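You operate a simulated robot arm through the tools that you are given. There is no shell and no other tool.

Carry out the task below with a simulated two-armed robot. There is one attempt and no reset: what you move stays moved.

## Task
Lock the leaking clamp two, then set the suction into the green band.
Fine: run the blower, turn the bleed dial, stop the blower.

The check looks at the end state, three seconds after you hand in, the way a careful person would. Anything else that was tipped, shoved, dropped, spilled or broken makes it a failure.

## Robot
Two 7-joint arms with two-finger parallel grippers on one trunk that stands fixed in place. Base frame: the origin is at the foot of the trunk, x ahead of it, y to its left, z up. Readings come in mm, degrees, newtons and seconds.
The left shoulder is at [70, 187, 1280], the right one opposite. With the tool pointing down near the work surface each hand reaches from about 100 to 320 mm from the base axis, measured 20 degrees to its own side. Payload 3.91 kg a hand.
The tool frame of a hand sits at the grasp point between the pads (the TCP): z along the fingers, y along the line on which they close. The tips reach 30 mm beyond it. The gripper opens to 110 mm. The fingers are 20 mm wide and 10 mm thick; the gripper's body (48 by 112 mm) begins 55 mm behind the TCP.
Orientation is told as [roll, pitch, yaw] about the base's x, y, z axes, in that order, counted from this pose: with the fingers straight down and closing along the base's y, the tool's x points along the base's -x, its y along +y and its z along -z.

## Interface
- The arms move only by the tool apply_moves. It takes "left_plan", "right_plan" or both (then of equal length, played together; a hand with none holds still); each is a list of rows, each an object (a shift or turn left out is 0, a gripper value left out holds the last) with "delta_rot": the turn, a rotation vector about the tool's x, y, z in degrees, a list of three; "dp": the shift along the tool's x, y, z in m, a list of three; "claw": the closure in counts, from 0 (fully open) to 255 (shut). In form: [{"delta_rot": [wx, wy, wz], "dp": [tx, ty, tz], "claw": claw}, ...]. A call has 1 to 20 rows; each row is the pose to reach, as a shift and turn from the pose commanded when the call began, along the tool's axes at that moment. A row lasts 0.2 s, in which the tool goes at most 50 mm and 8.6 degrees; a call with a longer step from one row to the next is refused whole, and so is a gripper value outside its range. Where a pose cannot be reached the arm comes as near as it can. A force on the tool above 40 N (or 10 N above the force at the start of the call, whichever is more), or a blocked arm, ends the call early, and 0.2 s more pass. The fingers move at their own pace (about 72 mm/s each) and stop on an object; they squeeze with about 28 N. The grip force told is the motor's: it shows also when the fingers shut on nothing. Time passes only in rows, and 0.2 s behind the last, so rows that repeat a pose let the fingers close. It gives the time, the measured TCP pose, the force on the tool (base axes), the opening and the grip force at its end, in the units of the frame above (readings bear some noise), with the torque about the TCP (base axes, N m) and any sound that the robot's microphone picked up.
- Cameras (640 x 400 px; columns grow to the right, rows downward): "scene" is now at [100.4, -72.1, 1511.2]; the picture's right is [-0.81, -0.58, -0.00], its down [-0.32, 0.44, -0.84] and it looks along [0.49, -0.68, -0.55] (base axes); focal length 214 px, centre (320, 200). "left" rides on the left gripper at [72, -17, -103] in its tool frame; the picture's right is [0.23, 0.97, 0.00], its down [-0.76, 0.18, -0.62] and it looks along [-0.61, 0.14, 0.78] (tool axes); focal length 222 px, centre (320, 200). "right" rides on the right gripper at [72, 17, -103] in its tool frame; the picture's right is [-0.23, 0.97, 0.00], its down [-0.76, -0.18, -0.62] and it looks along [-0.61, -0.14, 0.78] (tool axes); focal length 222 px, centre (320, 200). There is no depth. A picture from a camera that has moved, and an enlarged one, comes with that camera's place and axes in the base frame and with its lens.
- snapshot(camera): a new picture of that camera. The clock stands still meanwhile.
- lift_body(by): slides the trunk up (or, below 0, down) by that many mm; the arms and the scene camera ride with it, the base frame stays. It gives what a move gives, with no picture.
- aim_head(pan, tilt): turns the head with the scene camera to pan (to the left, within 86 degrees either way) and tilt (down, from -29 to 69), counted from straight ahead of the robot. It gives what a move gives.
- enlarge(camera, box): a new picture of the part [left, top, right, bottom] of that camera's present view, enlarged. The clock stands still meanwhile.
- job_done(): hands the job in; it is judged then, once.

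Nothing tells you positions but the pictures and the camera data. Unless the task says otherwise, let go and move clear before handing in.

The tools are called after "Request:" as a command line: name --argument value ..., lists and objects as JSON in quotes. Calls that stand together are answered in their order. apply_moves: Moves the arms, as the interface text tells. Its arguments: {"type":"object","properties":{"left_plan":{"type":"array"},"right_plan":{"type":"array"}},"required":[]} The other tools are called the same way: lift_body (by) slides the trunk up or down; aim_head (pan, tilt) turns the head that bears the scene camera; snapshot (camera) takes a picture; enlarge (camera, box) takes an enlarged picture of a part of a camera's view; job_done () hands the job in.

At the start:

```text
clock: 0.0
left_tool_pos: [386.4, -24.2, 1329.1]
left_orientation: [0.0, -0.1, -0.1]
left_contact_force: [0.2, -0.2, -0.1]
left_ft_torque: [-0.02, 0.01, -0.01]
left_opening: 110.2
left_finger_force: 0.1
right_tool_pos: [437.1, -460.1, 1350.1]
right_orientation: [0.0, 0.0, 0.0]
right_contact_force: [1.4, -0.4, -0.6]
right_ft_torque: [0.0, -0.02, 0.01]
right_opening: 109.9
right_finger_force: 0.0
trunk travel left (down, up): [-790.0, 150.0]
head pan, tilt: [-54.5, 33.0]
```

scene: 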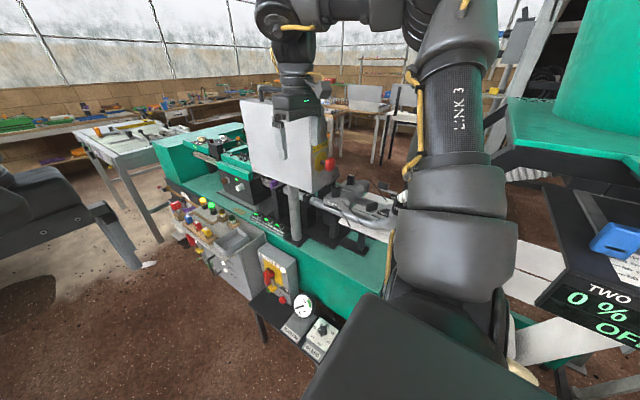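
right: 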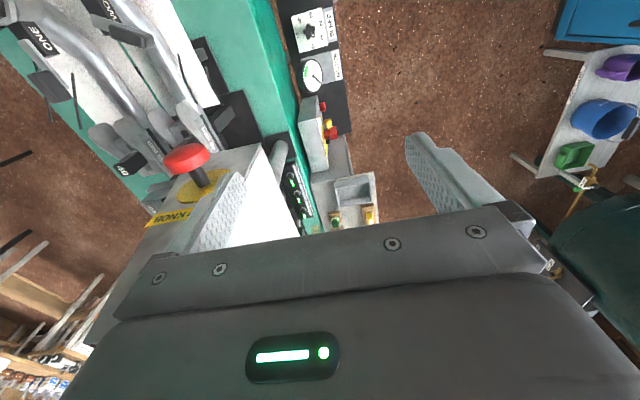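
left: 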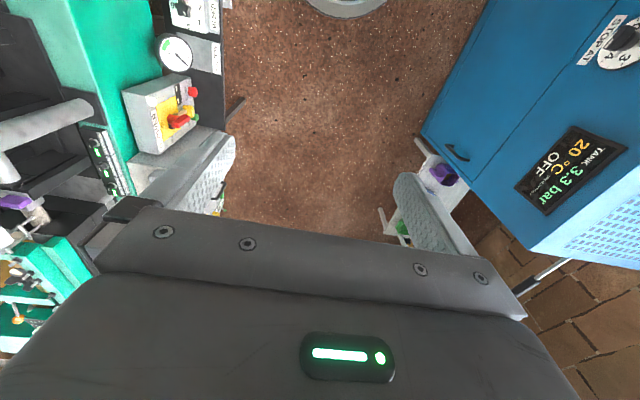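

I see a green machine to the right-front with a control panel, a round gauge and dial, and pipes with clamps marked ONE, TWO and so on. I'll look closer before I move anything.

Request:
enlarge --camera "scene" --box '[160, 180, 360, 380]'

Request:
enlarge --camera "right" --box '[0, 0, 360, 225]'

Request:
enlarge --camera "left" --box '[0, 0, 260, 240]'

Request:
enlarge --camera "scene" --box '[480, 180, 640, 400]'

```text
2.00 times, centred on (260, 280) of scene
camera zoom: at [100.4, -72.1, 1511.2], right [-0.81, -0.58, 0.0], down [-0.32, 0.44, -0.84], along [0.49, -0.68, -0.55], focal length 429 px, centre (440, 40)
```

zoom: 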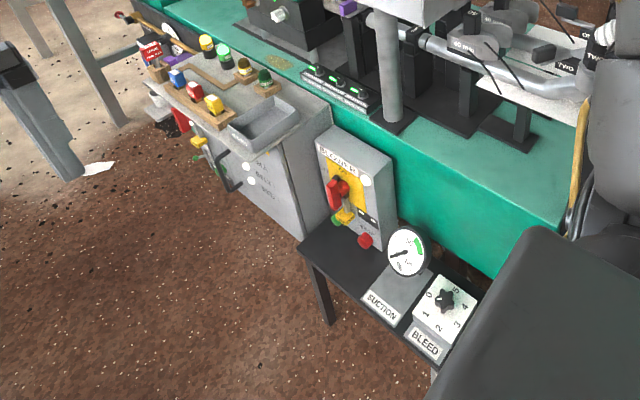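

```text
1.78 times, centred on (180, 112) of right
camera zoom: at [364.3, -443.7, 1453.5], right [0.23, 0.97, 0.0], down [0.76, -0.18, 0.62], along [0.61, -0.14, -0.78], focal length 395 px, centre (569, 356)
```

zoom: 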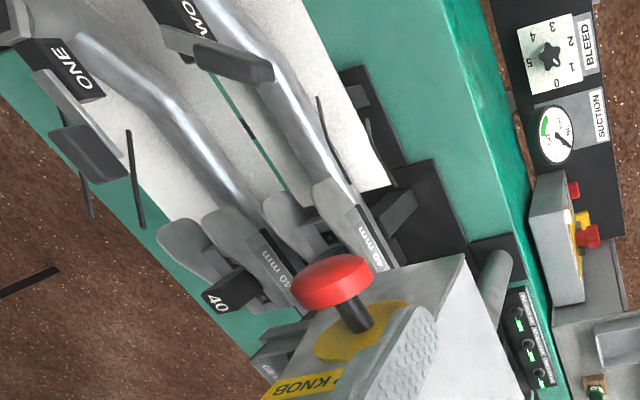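

```text
1.67 times, centred on (130, 120) of left
camera zoom: at [313.5, -42.2, 1432.2], right [-0.23, 0.97, 0.0], down [0.76, 0.18, 0.62], along [0.61, 0.14, -0.78], focal length 370 px, centre (637, 333)
```

zoom: 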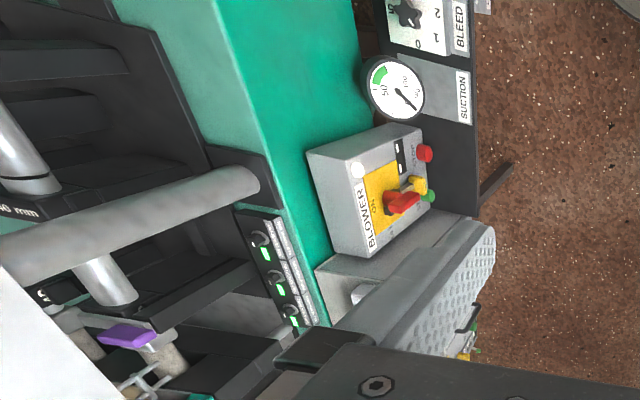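

```text
1.82 times, centred on (560, 290) of scene
camera zoom: at [100.4, -72.1, 1511.2], right [-0.81, -0.58, 0.0], down [-0.32, 0.44, -0.84], along [0.49, -0.68, -0.55], focal length 390 px, centre (-116, 36)
```

zoom: 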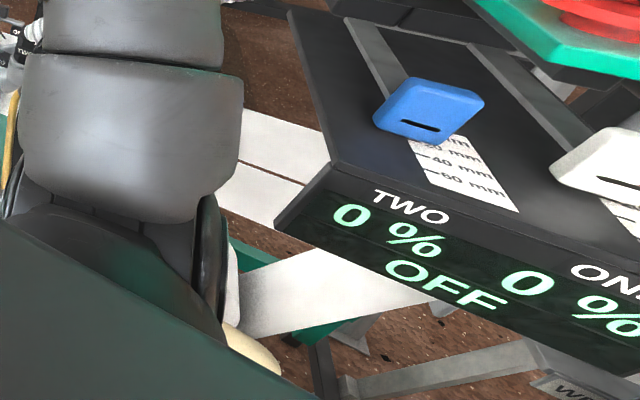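

The scene is crowded: there are several devices marked ONE and TWO, a blower box, a suction gauge and a bleed dial. I'll turn the head to survey it all.

Request:
aim_head --pan -30 --tilt 45

Request:
snapshot --camera "scene"

Request:
aim_head --pan -85 --tilt 40

Request:
snapshot --camera "scene"

Request:
aim_head --pan 40 --tilt 35

Request:
snapshot --camera "scene"

Request:
aim_head --pan 0 --tilt 35

Request:
snapshot --camera "scene"

```text
clock: 0.9
left_tool_pos: [385.6, -24.4, 1329.9]
left_orientation: [-0.1, 0.0, 0.0]
left_contact_force: [0.0, -0.4, -0.4]
left_ft_torque: [-0.01, -0.02, -0.01]
left_opening: 110.0
left_finger_force: 0.0
right_tool_pos: [437.1, -459.4, 1351.7]
right_orientation: [0.0, 0.0, 0.0]
right_contact_force: [0.0, 0.0, -1.5]
right_ft_torque: [-0.01, 0.0, -0.02]
right_opening: 110.2
right_finger_force: 0.1
trunk travel left (down, up): [-790.0, 150.0]
head pan, tilt: [-30.0, 45.0]
```

```text
taken
camera scene: at [119.1, -40.2, 1493.4], right [-0.5, -0.87, 0.0], down [-0.61, 0.35, -0.71], along [0.61, -0.35, -0.71], focal length 214 px, centre (320, 200)
```

scene: 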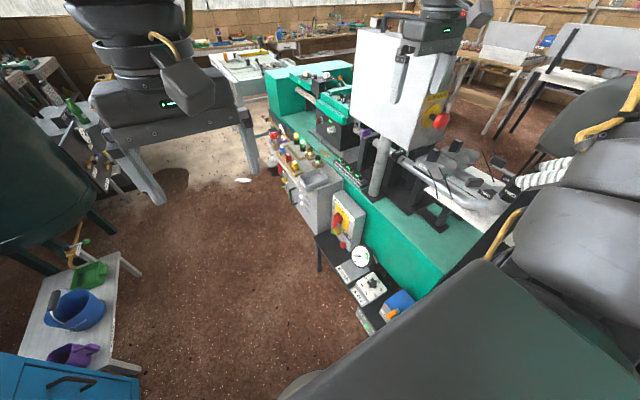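

```text
clock: 2.1
left_tool_pos: [386.7, -25.4, 1329.1]
left_orientation: [0.0, 0.0, 0.0]
left_contact_force: [-0.2, -1.1, -0.8]
left_ft_torque: [-0.03, 0.0, 0.02]
left_opening: 109.8
left_finger_force: 0.1
right_tool_pos: [437.6, -459.8, 1350.6]
right_orientation: [0.0, 0.0, 0.0]
right_contact_force: [1.2, 0.0, -0.4]
right_ft_torque: [-0.02, 0.03, -0.02]
right_opening: 109.9
right_finger_force: 0.1
trunk travel left (down, up): [-790.0, 150.0]
head pan, tilt: [-85.0, 40.0]
```

```text
taken
camera scene: at [56.2, -84.2, 1500.6], right [-1.0, -0.09, 0.0], down [-0.06, 0.64, -0.77], along [0.07, -0.76, -0.64], focal length 214 px, centre (320, 200)
```

scene: 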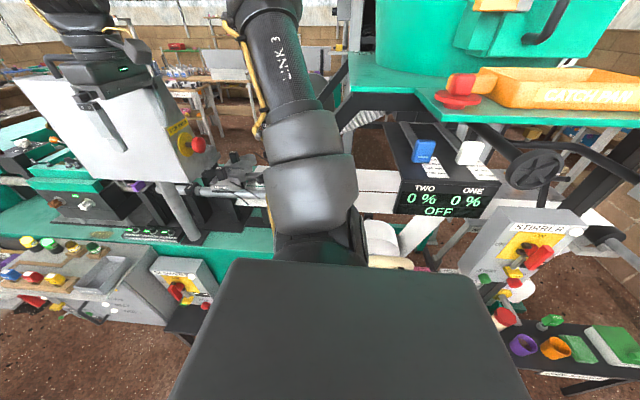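

```text
clock: 4.2
left_tool_pos: [386.5, -24.4, 1328.4]
left_orientation: [0.0, 0.0, 0.0]
left_contact_force: [0.5, 0.2, -0.3]
left_ft_torque: [-0.02, 0.01, -0.02]
left_opening: 110.0
left_finger_force: 0.2
right_tool_pos: [437.2, -460.1, 1350.8]
right_orientation: [0.0, 0.0, 0.0]
right_contact_force: [-0.3, -0.2, 0.9]
right_ft_torque: [-0.03, 0.01, 0.04]
right_opening: 110.2
right_finger_force: 0.0
trunk travel left (down, up): [-790.0, 150.0]
head pan, tilt: [40.0, 35.0]
```

```text
taken
camera scene: at [116.2, 57.1, 1508.2], right [0.64, -0.77, 0.0], down [-0.44, -0.37, -0.82], along [0.63, 0.53, -0.57], focal length 214 px, centre (320, 200)
```

scene: 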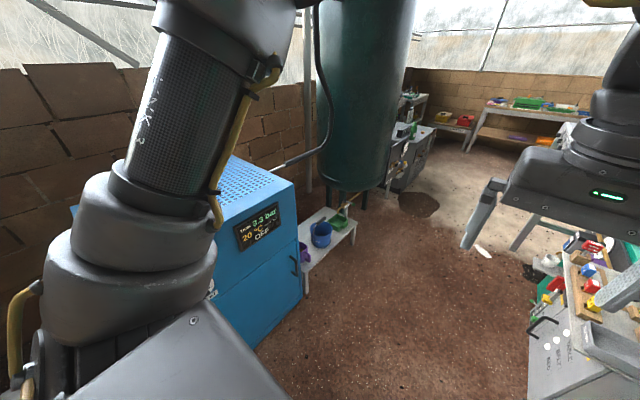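

```text
clock: 5.2
left_tool_pos: [386.9, -24.5, 1328.5]
left_orientation: [-0.1, 0.0, 0.0]
left_contact_force: [-0.4, -0.1, 0.8]
left_ft_torque: [-0.02, 0.0, 0.03]
left_opening: 109.9
left_finger_force: 0.1
right_tool_pos: [437.1, -460.5, 1351.2]
right_orientation: [0.0, 0.1, 0.0]
right_contact_force: [0.0, -0.3, 0.0]
right_ft_torque: [-0.02, -0.04, 0.01]
right_opening: 109.9
right_finger_force: 0.0
trunk travel left (down, up): [-790.0, 150.0]
head pan, tilt: [0.0, 35.0]
```

```text
taken
camera scene: at [136.7, 0.6, 1508.2], right [0.0, -1.0, 0.0], down [-0.57, 0.0, -0.82], along [0.82, 0.0, -0.57], focal length 214 px, centre (320, 200)
```

scene: 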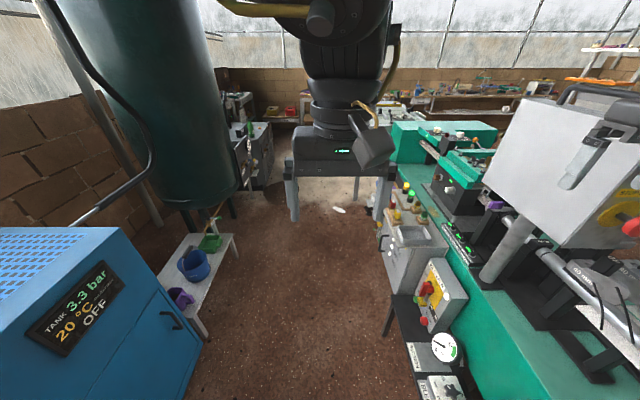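

The gauge works out near [506, -503, 538] and the pipe clamps near [280, -740, 1020]. I need sharper views of the clamps and panels.

Request:
aim_head --pan -50 --tilt 40

Request:
enlarge --camera "scene" --box '[280, 100, 440, 200]'

Request:
enlarge --camera "scene" --box '[220, 200, 380, 300]'

Request:
enlarge --camera "right" --box '[0, 0, 160, 100]'

Request:
enlarge --camera "right" --box '[260, 0, 420, 100]'

Request:
enlarge --camera "left" --box '[100, 0, 260, 150]'

```text
clock: 6.4
left_tool_pos: [386.6, -23.6, 1328.9]
left_orientation: [0.0, 0.0, 0.1]
left_contact_force: [1.1, -0.1, -0.3]
left_ft_torque: [-0.02, 0.01, -0.01]
left_opening: 110.1
left_finger_force: 0.1
right_tool_pos: [437.9, -460.0, 1350.3]
right_orientation: [0.0, 0.0, 0.0]
right_contact_force: [-0.2, -0.4, 0.3]
right_ft_torque: [-0.02, -0.02, 0.01]
right_opening: 110.1
right_finger_force: 0.0
trunk travel left (down, up): [-790.0, 150.0]
head pan, tilt: [-50.0, 40.0]
```

```text
4.00 times, centred on (360, 150) of scene
camera zoom: at [103.4, -64.5, 1500.7], right [-0.77, -0.64, 0.0], down [-0.41, 0.49, -0.77], along [0.49, -0.59, -0.64], focal length 858 px, centre (160, 400)
```

zoom: 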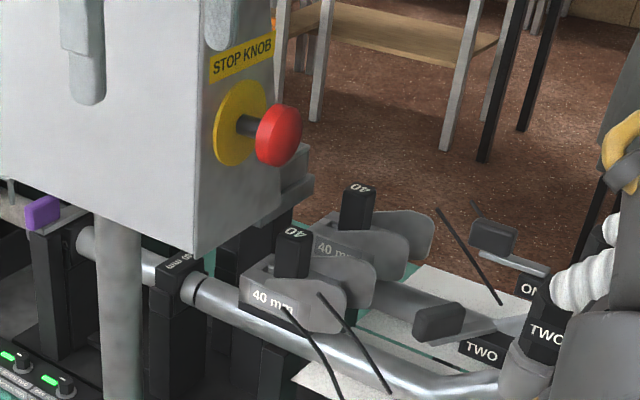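

```text
4.00 times, centred on (300, 250) of scene
camera zoom: at [103.4, -64.5, 1500.7], right [-0.77, -0.64, 0.0], down [-0.41, 0.49, -0.77], along [0.49, -0.59, -0.64], focal length 858 px, centre (400, 0)
```

zoom: 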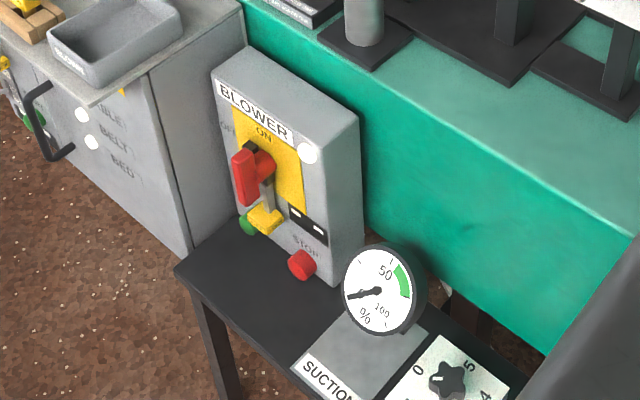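

```text
4.00 times, centred on (80, 50) of right
camera zoom: at [364.3, -443.5, 1453.5], right [0.23, 0.97, 0.0], down [0.76, -0.18, 0.62], along [0.61, -0.14, -0.78], focal length 888 px, centre (1280, 800)
```

zoom: 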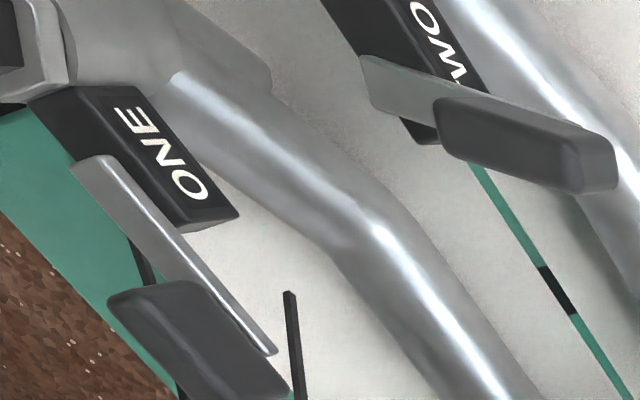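

```text
4.00 times, centred on (340, 50) of right
camera zoom: at [364.3, -443.5, 1453.5], right [0.23, 0.97, 0.0], down [0.76, -0.18, 0.62], along [0.61, -0.14, -0.78], focal length 888 px, centre (240, 800)
```

zoom: 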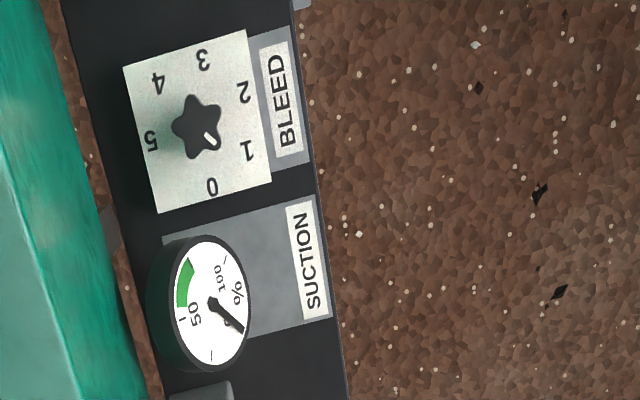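

```text
2.67 times, centred on (180, 75) of left
camera zoom: at [313.6, -42.0, 1432.1], right [-0.23, 0.97, 0.0], down [0.76, 0.18, 0.62], along [0.61, 0.14, -0.78], focal length 592 px, centre (693, 533)
```

zoom: 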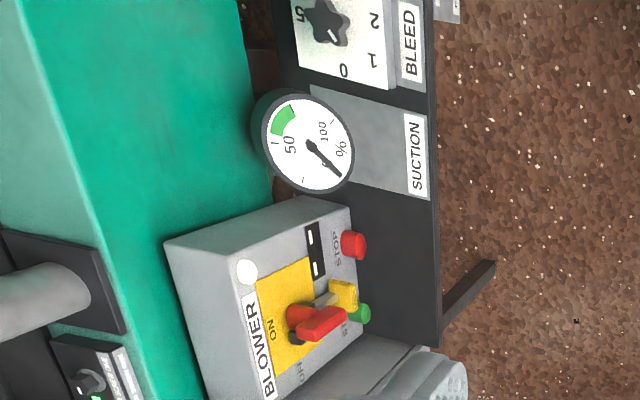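

Clamp two's lever and the blower box need closer views. I'll swing the right hand back and turn it so its camera looks to the right, down on the clamps, keeping it well clear of the STOP KNOB box near [448, -626, 1220].

Request:
apply_moves --right_plan '[{"dp": [0.02, 0, 0], "delta_rot": [0, 0, 8]}, {"dp": [0.04, -0.01, 0.0], "delta_rot": [0, 0, 16]}, {"dp": [0.06, -0.02, 0.01], "delta_rot": [0, 0, 24]}, {"dp": [0.08, -0.03, 0.02], "delta_rot": [0, 0, 32]}, {"dp": [0.1, -0.04, 0.03], "delta_rot": [0, 0, 40]}, {"dp": [0.12, -0.05, 0.04], "delta_rot": [0, 0, 48]}, {"dp": [0.12, -0.06, 0.05], "delta_rot": [0, 0, 56]}, {"dp": [0.12, -0.07, 0.06], "delta_rot": [0, 0, 64]}, {"dp": [0.12, -0.08, 0.07], "delta_rot": [0, 0, 72]}, {"dp": [0.12, -0.09, 0.07], "delta_rot": [0, 0, 80]}, {"dp": [0.12, -0.1, 0.07], "delta_rot": [0, 0, 88]}, {"dp": [0.12, -0.1, 0.07], "delta_rot": [0, 0, 90]}]'

Request:
snapshot --camera "right"

Request:
snapshot --camera "scene"

```text
clock: 9.0
left_tool_pos: [392.4, -13.4, 1327.9]
left_orientation: [-0.5, 0.3, 0.2]
left_contact_force: [-0.5, -0.3, -0.7]
left_ft_torque: [0.04, 0.06, -0.06]
left_opening: 110.0
left_finger_force: 0.0
right_tool_pos: [345.2, -660.7, 1278.6]
right_orientation: [-0.2, -0.6, -89.8]
right_contact_force: [0.6, 0.3, 0.9]
right_ft_torque: [-0.03, 0.06, -0.01]
right_opening: 110.1
right_finger_force: 0.1
right hand out of reach, approached as far as the arm can: row 8, 9, 10, 11, 12
trunk travel left (down, up): [-790.0, 150.0]
head pan, tilt: [-50.0, 40.0]
```

```text
taken
camera right: at [361.7, -588.3, 1380.1], right [0.97, -0.22, 0.0], down [-0.17, -0.76, 0.63], along [-0.14, -0.61, -0.78], focal length 222 px, centre (320, 200)
```

right: 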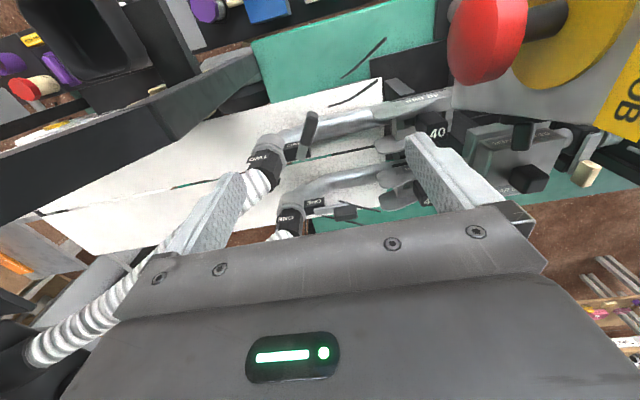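

```text
taken
camera scene: at [109.6, -57.5, 1500.3], right [-0.76, -0.64, 0.01], down [-0.42, 0.49, -0.77], along [0.49, -0.59, -0.64], focal length 214 px, centre (320, 200)
```

scene: 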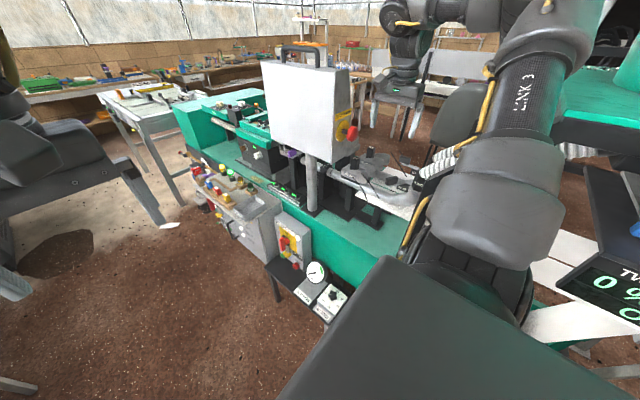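

The right hand ended about 100 mm further to -y than I asked, and the body seems to have shifted slightly. I'll hold still for a moment and check the readings.

Request:
apply_moves --right_plan '[{"dp": [0, 0, 0]}, {"dp": [0, 0, 0]}, {"dp": [0, 0, 0]}]'

Request:
enlarge --camera "right" --box '[220, 60, 480, 240]'

Request:
enlarge --camera "scene" --box '[300, 120, 460, 220]'

```text
clock: 9.8
left_tool_pos: [385.1, -22.5, 1328.8]
left_orientation: [-0.1, -0.1, 0.0]
left_contact_force: [-0.4, 0.3, -0.4]
left_ft_torque: [-0.02, -0.06, -0.02]
left_opening: 110.2
left_finger_force: 0.0
right_tool_pos: [336.8, -670.3, 1273.3]
right_orientation: [0.1, 0.0, -89.9]
right_contact_force: [0.0, 0.6, -0.4]
right_ft_torque: [0.0, -0.04, 0.0]
right_opening: 110.0
right_finger_force: 0.0
trunk travel left (down, up): [-790.0, 150.0]
head pan, tilt: [-50.0, 40.0]
```

```text
2.22 times, centred on (350, 150) of right
camera zoom: at [352.9, -598.1, 1376.7], right [0.97, -0.23, 0.0], down [-0.18, -0.76, 0.62], along [-0.14, -0.61, -0.78], focal length 494 px, centre (253, 311)
```

zoom: 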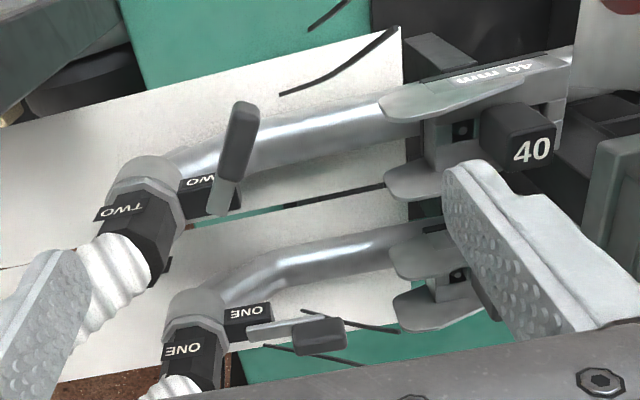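

```text
4.00 times, centred on (380, 170) of scene
camera zoom: at [101.1, -63.0, 1500.9], right [-0.77, -0.64, 0.0], down [-0.41, 0.49, -0.77], along [0.49, -0.59, -0.64], focal length 858 px, centre (80, 320)
```

zoom: 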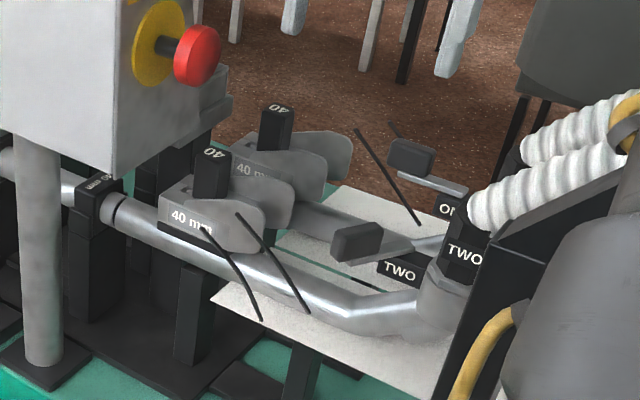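

The body sway has settled. Each clamp is a coupling with a lever: ONE's lever lies along its pipe, while TWO's sticks out across its pipe. I'll zoom in on both levers.

Request:
enlarge --camera "right" --box '[250, 90, 400, 240]'

Request:
enlarge --camera "scene" --box '[370, 130, 450, 200]'

Request:
enlarge --camera "scene" --box '[260, 210, 360, 330]'

Request:
enlarge --camera "left" --box '[130, 70, 210, 150]'

```text
2.67 times, centred on (325, 165) of right
camera zoom: at [352.9, -598.1, 1376.7], right [0.97, -0.23, 0.0], down [-0.18, -0.76, 0.62], along [-0.14, -0.61, -0.78], focal length 592 px, centre (307, 293)
```

zoom: 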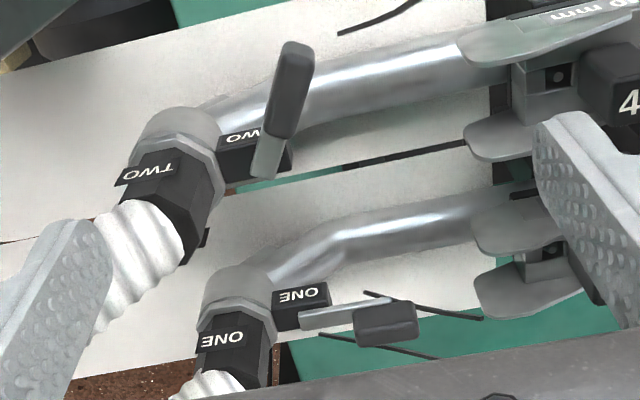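

```text
5.71 times, centred on (410, 165) of scene
camera zoom: at [101.1, -63.0, 1500.9], right [-0.77, -0.64, 0.0], down [-0.41, 0.49, -0.77], along [0.49, -0.59, -0.64], focal length 1226 px, centre (-194, 400)
```

zoom: 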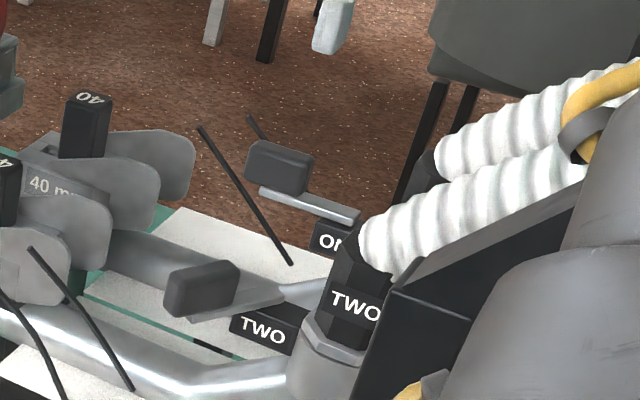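

```text
3.33 times, centred on (310, 270) of scene
camera zoom: at [101.1, -63.0, 1500.9], right [-0.77, -0.64, 0.0], down [-0.41, 0.49, -0.77], along [0.49, -0.59, -0.64], focal length 715 px, centre (353, -33)
```

zoom: 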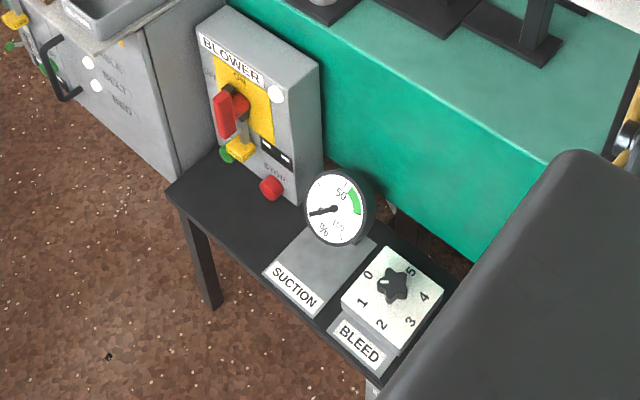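

```text
5.00 times, centred on (170, 110) of left
camera zoom: at [311.4, -40.4, 1432.8], right [-0.23, 0.97, 0.0], down [0.76, 0.18, 0.62], along [0.61, 0.14, -0.78], focal length 1111 px, centre (1070, 650)
```

zoom: 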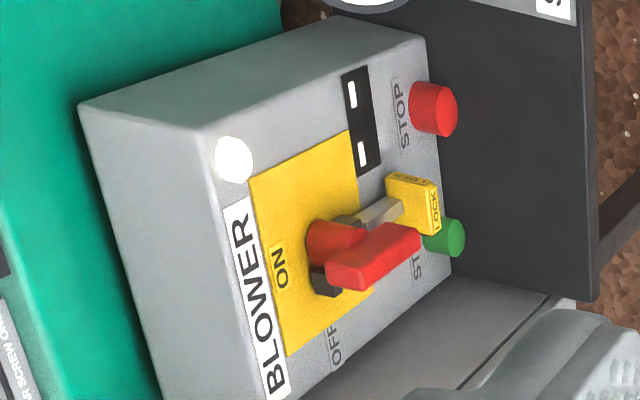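

Both lever grips come out at the same height (z ≈ 1059). TWO's lever points about 60° away from ONE's, which lies along +x, so TWO has to swing clockwise about a vertical pivot near [285, -766]. I'll close the right fingers and lower to a staging point on the lever's open side.

Request:
apply_moves --right_plan '[{"dp": [0, -0.02, 0.01], "claw": 255}, {"dp": [0, -0.05, 0.03], "claw": 255}, {"dp": [0, -0.052, 0.05], "claw": 255}, {"dp": [0, -0.052, 0.05], "claw": 255}, {"dp": [0, -0.052, 0.05], "claw": 255}]'

Request:
snapshot --camera "right"

Request:
snapshot --camera "scene"

```text
clock: 11.0
left_tool_pos: [387.1, -23.4, 1328.8]
left_orientation: [0.0, 0.0, 0.0]
left_contact_force: [0.5, 0.3, 0.7]
left_ft_torque: [-0.01, 0.01, -0.01]
left_opening: 109.9
left_finger_force: 0.1
right_tool_pos: [287.1, -686.5, 1238.2]
right_orientation: [0.0, 0.2, -89.9]
right_contact_force: [0.0, 0.5, 0.4]
right_ft_torque: [-0.03, 0.01, 0.01]
right_opening: 0.0
right_finger_force: 27.7
right hand out of reach, approached as far as the arm can: row 1, 2, 3, 4, 5
trunk travel left (down, up): [-790.0, 150.0]
head pan, tilt: [-50.0, 40.0]
```

```text
taken
camera right: at [303.0, -614.6, 1340.9], right [0.97, -0.23, 0.0], down [-0.18, -0.76, 0.62], along [-0.14, -0.61, -0.78], focal length 222 px, centre (320, 200)
```

right: 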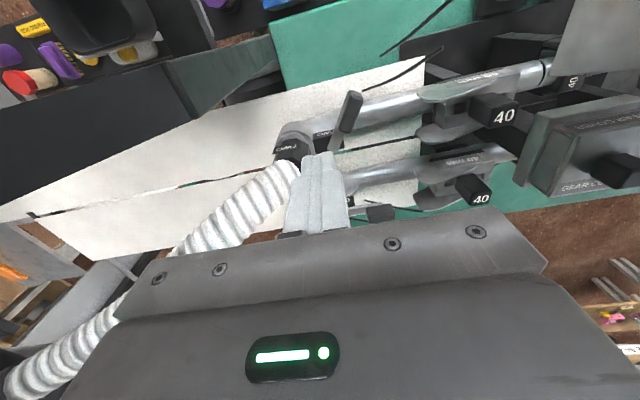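

```text
taken
camera scene: at [102.8, -63.6, 1500.8], right [-0.77, -0.64, 0.0], down [-0.41, 0.49, -0.77], along [0.49, -0.59, -0.64], focal length 214 px, centre (320, 200)
```

scene: 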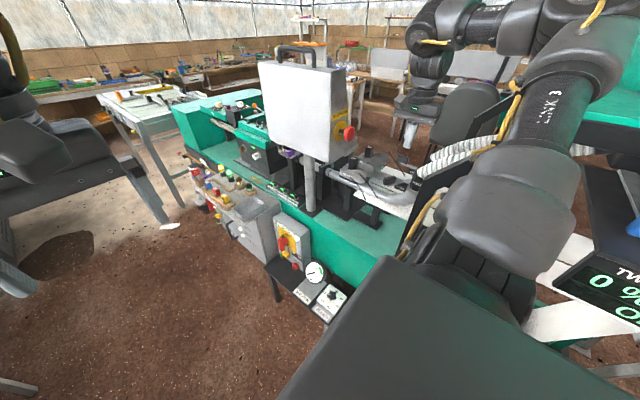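

The arm was limited by how far it can fold, so the fingers are now closed at [287, -686, 1238]. I'll refine the lever's geometry from this new view before going lower.

Request:
enlarge --camera "right" --box '[250, 70, 410, 170]'

Request:
enlarge --camera "scene" --box '[350, 130, 430, 210]'

```text
4.00 times, centred on (330, 120) of right
camera zoom: at [303.0, -614.6, 1340.9], right [0.97, -0.23, 0.0], down [-0.18, -0.76, 0.62], along [-0.14, -0.61, -0.78], focal length 888 px, centre (280, 520)
```

zoom: 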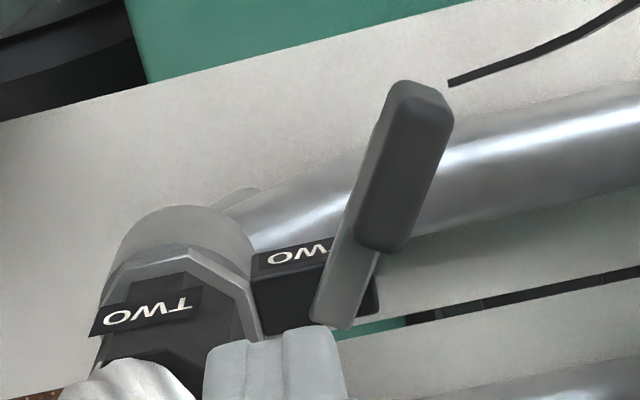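

```text
5.00 times, centred on (390, 170) of scene
camera zoom: at [102.8, -63.6, 1500.8], right [-0.77, -0.64, 0.0], down [-0.41, 0.49, -0.77], along [0.49, -0.59, -0.64], focal length 1072 px, centre (-30, 350)
```

zoom: 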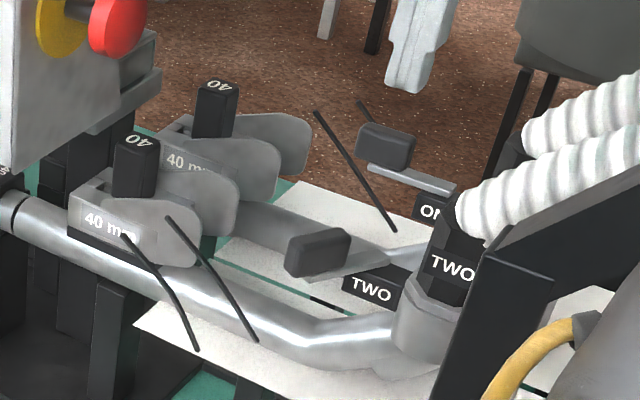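

The lever pivots near [289, -763] with its grip centre near [319, -706] at about 62°; the pipe runs along +x. I'll lower the closed fingers to z ≈ 1078 on the grip's open side with a clear gap.

Request:
apply_moves --right_plan '[{"dp": [0.003, -0.003, 0.04]}, {"dp": [0.005, -0.007, 0.08]}, {"dp": [0.005, -0.007, 0.11]}, {"dp": [0.005, -0.007, 0.13]}, {"dp": [0.005, -0.007, 0.13]}]'

Request:
snapshot --camera "right"

Request:
snapshot --camera "scene"

```text
clock: 12.4
left_tool_pos: [392.1, -6.3, 1326.6]
left_orientation: [-0.9, 0.4, -0.1]
left_contact_force: [0.2, 0.1, 1.2]
left_ft_torque: [0.03, 0.04, 0.04]
left_opening: 109.8
left_finger_force: 0.1
right_tool_pos: [283.0, -701.8, 1145.3]
right_orientation: [-0.4, -2.2, -90.2]
right_contact_force: [-0.2, -0.5, -0.2]
right_ft_torque: [0.01, 0.01, -0.03]
right_opening: 0.0
right_finger_force: 28.2
right hand out of reach, approached as far as the arm can: row 1, 2, 3, 4, 5
trunk travel left (down, up): [-790.0, 150.0]
head pan, tilt: [-50.0, 40.0]
stopped in row 5 (right hand): the arm was blocked; the commanded pose is now the measured one
```

```text
taken
camera right: at [299.6, -625.7, 1245.2], right [0.97, -0.23, 0.0], down [-0.18, -0.74, 0.65], along [-0.15, -0.64, -0.76], focal length 222 px, centre (320, 200)
```

right: 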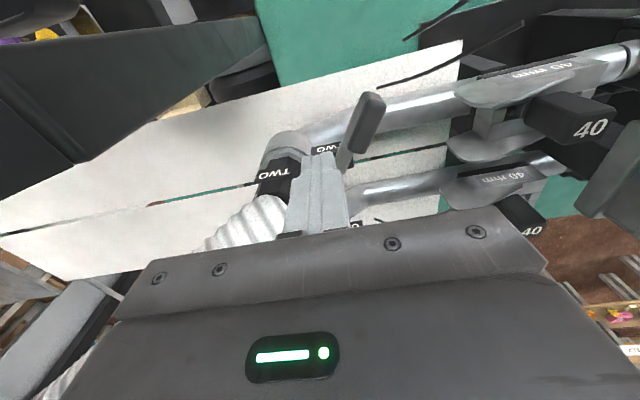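

```text
taken
camera scene: at [110.3, -22.2, 1502.3], right [-0.76, -0.64, 0.02], down [-0.42, 0.47, -0.78], along [0.49, -0.6, -0.63], focal length 214 px, centre (320, 200)
```

scene: 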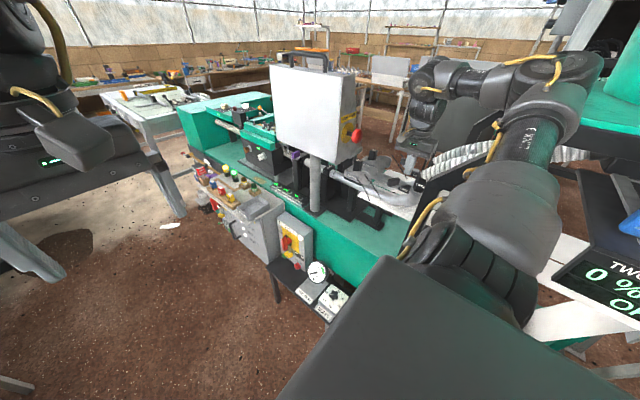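

The arm was blocked, probably with the elbow against something on the right, and the body is leaning. I'll back up at once, then look for the cause.

Request:
apply_moves --right_plan '[{"dp": [-0.005, 0.01, -0.04]}, {"dp": [-0.005, 0.02, -0.08]}, {"dp": [-0.005, 0.03, -0.1]}, {"dp": [-0.005, 0.03, -0.1]}]'

Request:
aim_head --pan -80 --tilt 10

Request:
snapshot --camera "scene"

Request:
aim_head --pan -80 --tilt 45

Request:
snapshot --camera "scene"

```text
clock: 13.4
left_tool_pos: [384.4, -5.6, 1330.1]
left_orientation: [-0.9, 0.0, 0.2]
left_contact_force: [0.8, 0.3, 0.5]
left_ft_torque: [-0.09, 0.0, -0.02]
left_opening: 110.2
left_finger_force: 0.2
right_tool_pos: [311.3, -702.9, 1243.0]
right_orientation: [0.2, -1.5, -89.8]
right_contact_force: [0.5, 1.1, 0.5]
right_ft_torque: [-0.03, 0.02, -0.03]
right_opening: 0.0
right_finger_force: 28.0
trunk travel left (down, up): [-790.0, 150.0]
head pan, tilt: [-50.0, 40.0]
```

```text
clock: 14.4
left_tool_pos: [386.1, -28.5, 1328.0]
left_orientation: [0.1, 0.2, 0.0]
left_contact_force: [1.5, 0.0, 0.0]
left_ft_torque: [0.04, 0.0, -0.01]
left_opening: 109.9
left_finger_force: 0.1
right_tool_pos: [311.6, -721.8, 1229.2]
right_orientation: [0.0, -0.4, -90.0]
right_contact_force: [-0.3, -0.2, 0.2]
right_ft_torque: [0.02, -0.02, 0.01]
right_opening: 0.0
right_finger_force: 27.6
trunk travel left (down, up): [-790.0, 150.0]
head pan, tilt: [-80.0, 10.0]
```

```text
taken
camera scene: at [65.7, -89.3, 1548.4], right [-0.98, -0.18, 0.0], down [-0.03, 0.17, -0.98], along [0.17, -0.97, -0.17], focal length 214 px, centre (320, 200)
```

scene: 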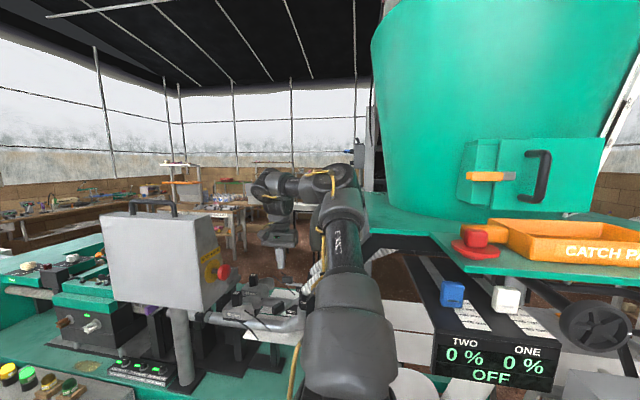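

```text
clock: 15.4
left_tool_pos: [385.8, -29.2, 1327.8]
left_orientation: [0.2, 0.1, -0.1]
left_contact_force: [-0.7, 0.8, -0.1]
left_ft_torque: [0.01, 0.03, -0.04]
left_opening: 110.0
left_finger_force: 0.2
right_tool_pos: [311.0, -723.4, 1228.0]
right_orientation: [-0.1, -0.3, -90.0]
right_contact_force: [-0.5, 0.0, 0.6]
right_ft_torque: [-0.02, -0.01, 0.0]
right_opening: 0.0
right_finger_force: 28.1
trunk travel left (down, up): [-790.0, 150.0]
head pan, tilt: [-80.0, 45.0]
```

```text
taken
camera scene: at [62.8, -80.5, 1493.4], right [-0.98, -0.17, 0.0], down [-0.12, 0.7, -0.71], along [0.12, -0.7, -0.71], focal length 214 px, centre (320, 200)
```

scene: 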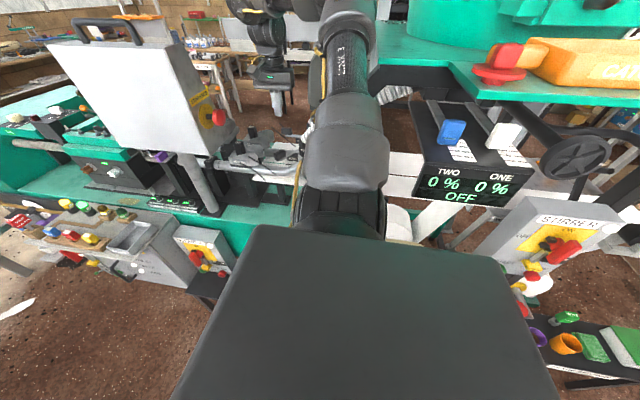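

The hand is free again at [311, -723, 1228] and the body is upright. I'll check the elbow's clearance to the green hopper table before going down.

Request:
aim_head --pan -80 --tilt 20

Request:
enlarge --camera "scene" --box '[220, 80, 460, 260]'

Request:
snapshot --camera "right"

```text
clock: 16.3
left_tool_pos: [386.8, -29.1, 1328.4]
left_orientation: [0.2, 0.1, 0.0]
left_contact_force: [0.1, -0.2, 0.2]
left_ft_torque: [-0.02, 0.0, -0.05]
left_opening: 110.0
left_finger_force: 0.0
right_tool_pos: [310.8, -719.8, 1228.7]
right_orientation: [0.0, -0.4, -90.0]
right_contact_force: [-0.2, -0.2, 0.7]
right_ft_torque: [0.01, -0.02, 0.01]
right_opening: 0.2
right_finger_force: 27.8
trunk travel left (down, up): [-790.0, 150.0]
head pan, tilt: [-80.0, 20.0]
```

```text
2.22 times, centred on (340, 170) of scene
camera zoom: at [64.8, -90.7, 1532.0], right [-0.98, -0.17, 0.0], down [-0.06, 0.34, -0.94], along [0.16, -0.93, -0.34], focal length 477 px, centre (276, 267)
```

zoom: 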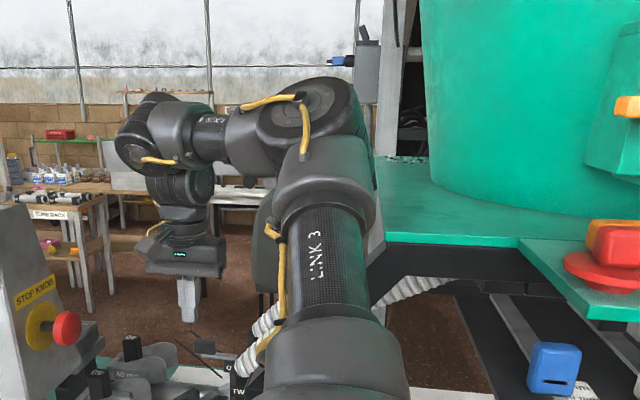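

```text
taken
camera right: at [327.2, -649.5, 1331.4], right [0.97, -0.23, 0.0], down [-0.18, -0.76, 0.63], along [-0.14, -0.61, -0.78], focal length 222 px, centre (320, 200)
```

right: 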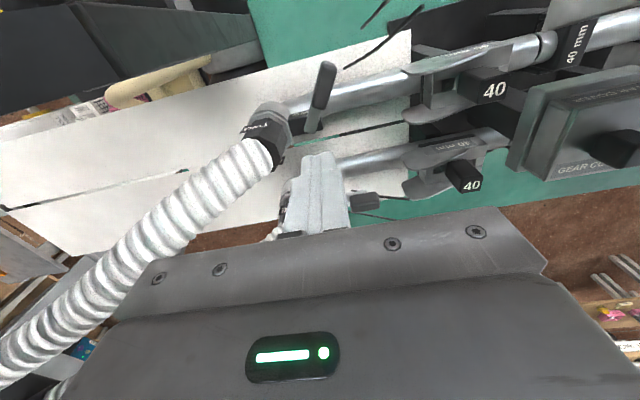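

The elbow sits close to the green hopper table, which is most likely what blocked me. Raising the trunk fully should lift the elbow well above the table, so I'll do that and then come down slowly.

Request:
lift_body --by 150

Request:
apply_moves --right_plan '[{"dp": [0, 0, 0.025]}, {"dp": [0, 0, 0.05]}, {"dp": [0, 0, 0.075]}, {"dp": [0, 0, 0.1]}, {"dp": [0, 0, 0.125]}, {"dp": [0, 0, 0.15]}, {"dp": [0, 0, 0.15]}]'

Request:
snapshot --camera "scene"

Request:
snapshot --camera "right"

```text
clock: 18.0
left_tool_pos: [386.3, -28.9, 1478.6]
left_orientation: [0.1, 0.1, 0.0]
left_contact_force: [0.5, 0.2, -0.5]
left_ft_torque: [-0.01, 0.02, 0.01]
left_opening: 109.9
left_finger_force: 0.2
right_tool_pos: [310.4, -722.8, 1378.6]
right_orientation: [0.0, -0.4, -89.9]
right_contact_force: [0.9, 1.2, 0.6]
right_ft_torque: [-0.04, 0.02, -0.02]
right_opening: 0.0
right_finger_force: 27.9
trunk travel left (down, up): [-940.0, 0.0]
head pan, tilt: [-80.0, 20.0]
```

```text
clock: 19.6
left_tool_pos: [386.7, -28.5, 1478.5]
left_orientation: [0.1, 0.2, 0.0]
left_contact_force: [-0.1, 0.4, 0.4]
left_ft_torque: [0.0, 0.04, -0.01]
left_opening: 110.1
left_finger_force: 0.1
right_tool_pos: [310.5, -723.3, 1229.7]
right_orientation: [0.0, -0.4, -90.0]
right_contact_force: [0.9, 0.6, 0.1]
right_ft_torque: [0.01, -0.02, -0.02]
right_opening: 0.2
right_finger_force: 28.0
trunk travel left (down, up): [-940.0, 0.0]
head pan, tilt: [-80.0, 20.0]
```

```text
taken
camera scene: at [64.8, -91.0, 1682.1], right [-0.98, -0.17, 0.0], down [-0.06, 0.34, -0.94], along [0.16, -0.93, -0.34], focal length 214 px, centre (320, 200)
```

scene: 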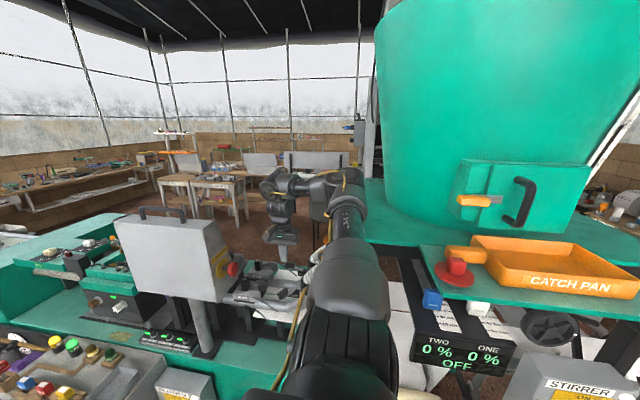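

```text
taken
camera right: at [328.1, -651.1, 1331.1], right [0.97, -0.23, 0.0], down [-0.18, -0.76, 0.63], along [-0.14, -0.61, -0.78], focal length 222 px, centre (320, 200)
```

right: 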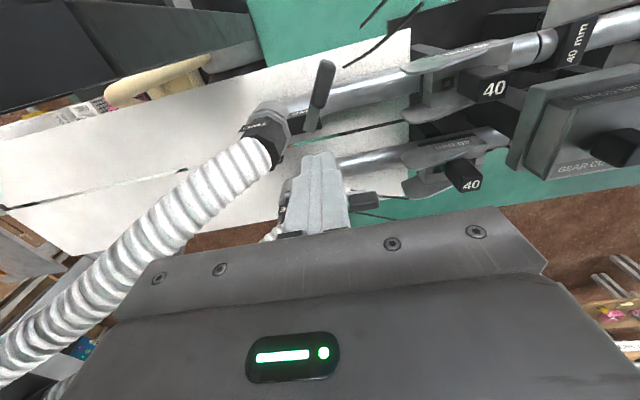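

The body is steady and the elbow is higher now. The hose rises towards -x just beside the hand's long side, so I'll turn the hand back to yaw 0, which keeps the gripper body narrow towards the hose, and test the reach at a safe height.

Request:
apply_moves --right_plan '[{"delta_rot": [0, 0, -8], "dp": [0.002, 0, 0]}, {"delta_rot": [0, 0, -16], "dp": [0.004, 0, 0]}, {"delta_rot": [0, 0, -24], "dp": [0.006, 0, 0]}, {"delta_rot": [0, 0, -32], "dp": [0.008, 0, 0]}, {"delta_rot": [0, 0, -40], "dp": [0.01, 0, 0]}, {"delta_rot": [0, 0, -48], "dp": [0.012, 0, 0]}, {"delta_rot": [0, 0, -56], "dp": [0.014, 0, 0]}, {"delta_rot": [0, 0, -64], "dp": [0.016, 0, 0]}, {"delta_rot": [0, 0, -72], "dp": [0.018, 0, 0]}, {"delta_rot": [0, 0, -80], "dp": [0.02, -0.005, 0]}, {"delta_rot": [0, 0, -88], "dp": [0.022, -0.015, 0]}, {"delta_rot": [0, 0, -90], "dp": [0.024, -0.026, 0]}, {"delta_rot": [0, 0, -90], "dp": [0.024, -0.026, 0]}]'

Request:
snapshot --camera "scene"

Request:
snapshot --camera "right"

```text
clock: 22.4
left_tool_pos: [385.7, -28.2, 1479.6]
left_orientation: [0.3, 0.1, 0.0]
left_contact_force: [-0.2, -0.9, 0.3]
left_ft_torque: [0.03, 0.0, -0.03]
left_opening: 109.9
left_finger_force: 0.2
right_tool_pos: [283.8, -701.6, 1229.6]
right_orientation: [-0.3, 0.1, 0.0]
right_contact_force: [-0.2, -0.4, -0.3]
right_ft_torque: [0.01, 0.0, -0.01]
right_opening: 0.0
right_finger_force: 27.5
trunk travel left (down, up): [-940.0, 0.0]
head pan, tilt: [-80.0, 20.0]
```

```text
taken
camera scene: at [65.1, -91.5, 1682.0], right [-0.98, -0.17, 0.0], down [-0.06, 0.34, -0.94], along [0.16, -0.93, -0.34], focal length 214 px, centre (320, 200)
```

scene: 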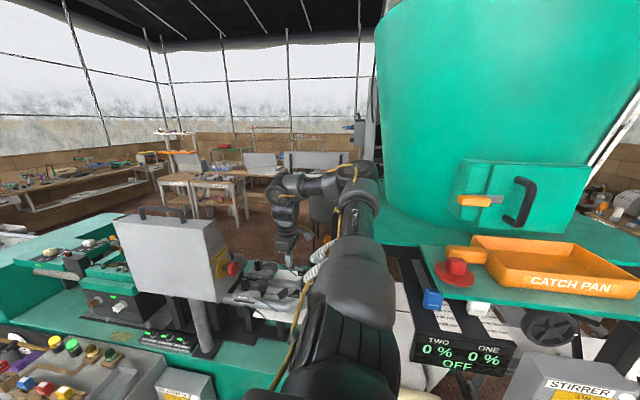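

```text
taken
camera right: at [211.9, -683.4, 1331.3], right [0.23, 0.97, -0.01], down [0.76, -0.17, 0.62], along [0.61, -0.15, -0.78], focal length 222 px, centre (320, 200)
```

right: 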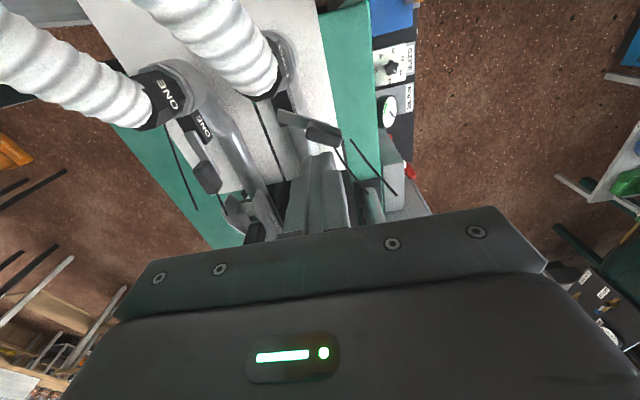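

Yaw 0 is reachable here and gives a good view of both clamps from behind. I'll zoom in to fix the lever angles.

Request:
enlarge --camera "right" --box '[140, 50, 400, 220]'

Request:
enlarge --camera "scene" --box '[240, 140, 400, 260]'

```text
2.35 times, centred on (270, 135) of right
camera zoom: at [211.9, -683.4, 1331.3], right [0.23, 0.97, -0.01], down [0.76, -0.17, 0.62], along [0.61, -0.15, -0.78], focal length 523 px, centre (438, 353)
```

zoom: 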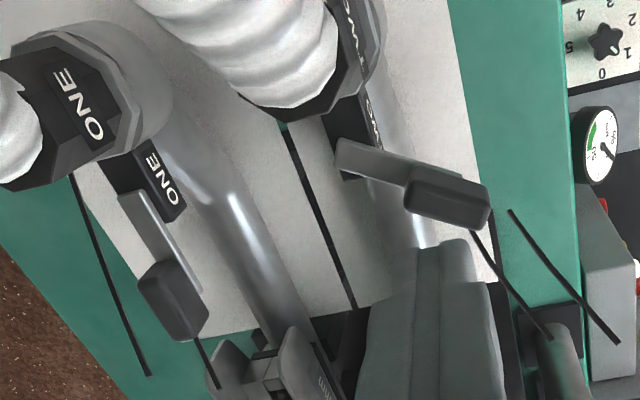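

```text
3.33 times, centred on (320, 200) of scene
camera zoom: at [65.1, -91.5, 1682.0], right [-0.98, -0.17, 0.0], down [-0.06, 0.34, -0.94], along [0.16, -0.93, -0.34], focal length 715 px, centre (320, 200)
```

zoom: 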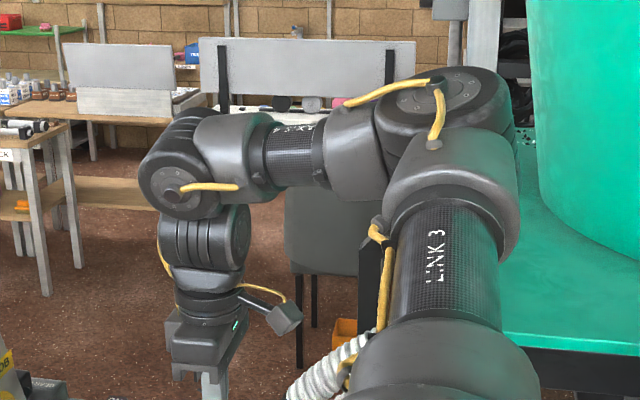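

TWO's lever is at about 60° and ONE's at about 1.5°, so TWO needs roughly 60° clockwise. I'll descend slowly at [280, -690] to z = 1130 and check for blocking.

Request:
apply_moves --right_plan '[{"dp": [0.002, 0.005, 0.02]}, {"dp": [0.004, 0.011, 0.04]}, {"dp": [0.004, 0.011, 0.06]}, {"dp": [0.004, 0.011, 0.08]}, {"dp": [0.004, 0.011, 0.1]}, {"dp": [0.004, 0.011, 0.1]}]'

Request:
snapshot --camera "right"

Request:
snapshot --camera "scene"

```text
clock: 23.8
left_tool_pos: [386.3, -28.7, 1479.8]
left_orientation: [0.2, 0.1, 0.0]
left_contact_force: [0.5, 0.4, -0.3]
left_ft_torque: [0.03, 0.0, 0.0]
left_opening: 110.0
left_finger_force: 0.0
right_tool_pos: [280.8, -690.3, 1129.1]
right_orientation: [-0.4, 0.1, -0.1]
right_contact_force: [-0.8, 0.4, 0.8]
right_ft_torque: [-0.02, -0.01, -0.02]
right_opening: 0.1
right_finger_force: 28.4
trunk travel left (down, up): [-940.0, 0.0]
head pan, tilt: [-80.0, 20.0]
```

```text
taken
camera right: at [207.8, -672.7, 1230.8], right [0.23, 0.97, -0.01], down [0.76, -0.17, 0.62], along [0.61, -0.15, -0.78], focal length 222 px, centre (320, 200)
```

right: 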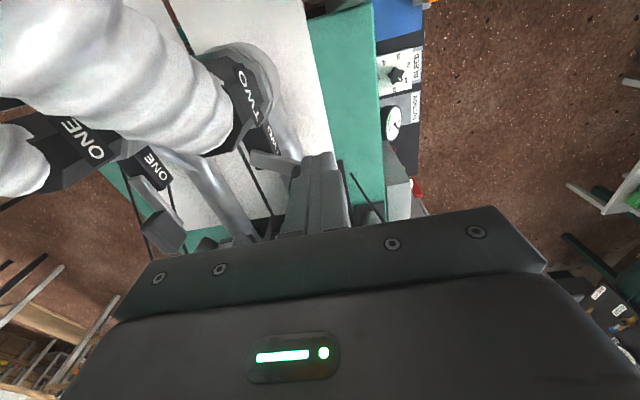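

```text
taken
camera scene: at [64.9, -91.4, 1682.1], right [-0.98, -0.17, 0.0], down [-0.06, 0.34, -0.94], along [0.16, -0.93, -0.34], focal length 214 px, centre (320, 200)
```

scene: 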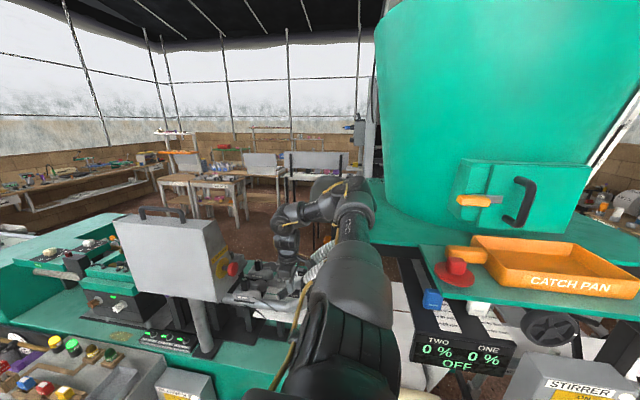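

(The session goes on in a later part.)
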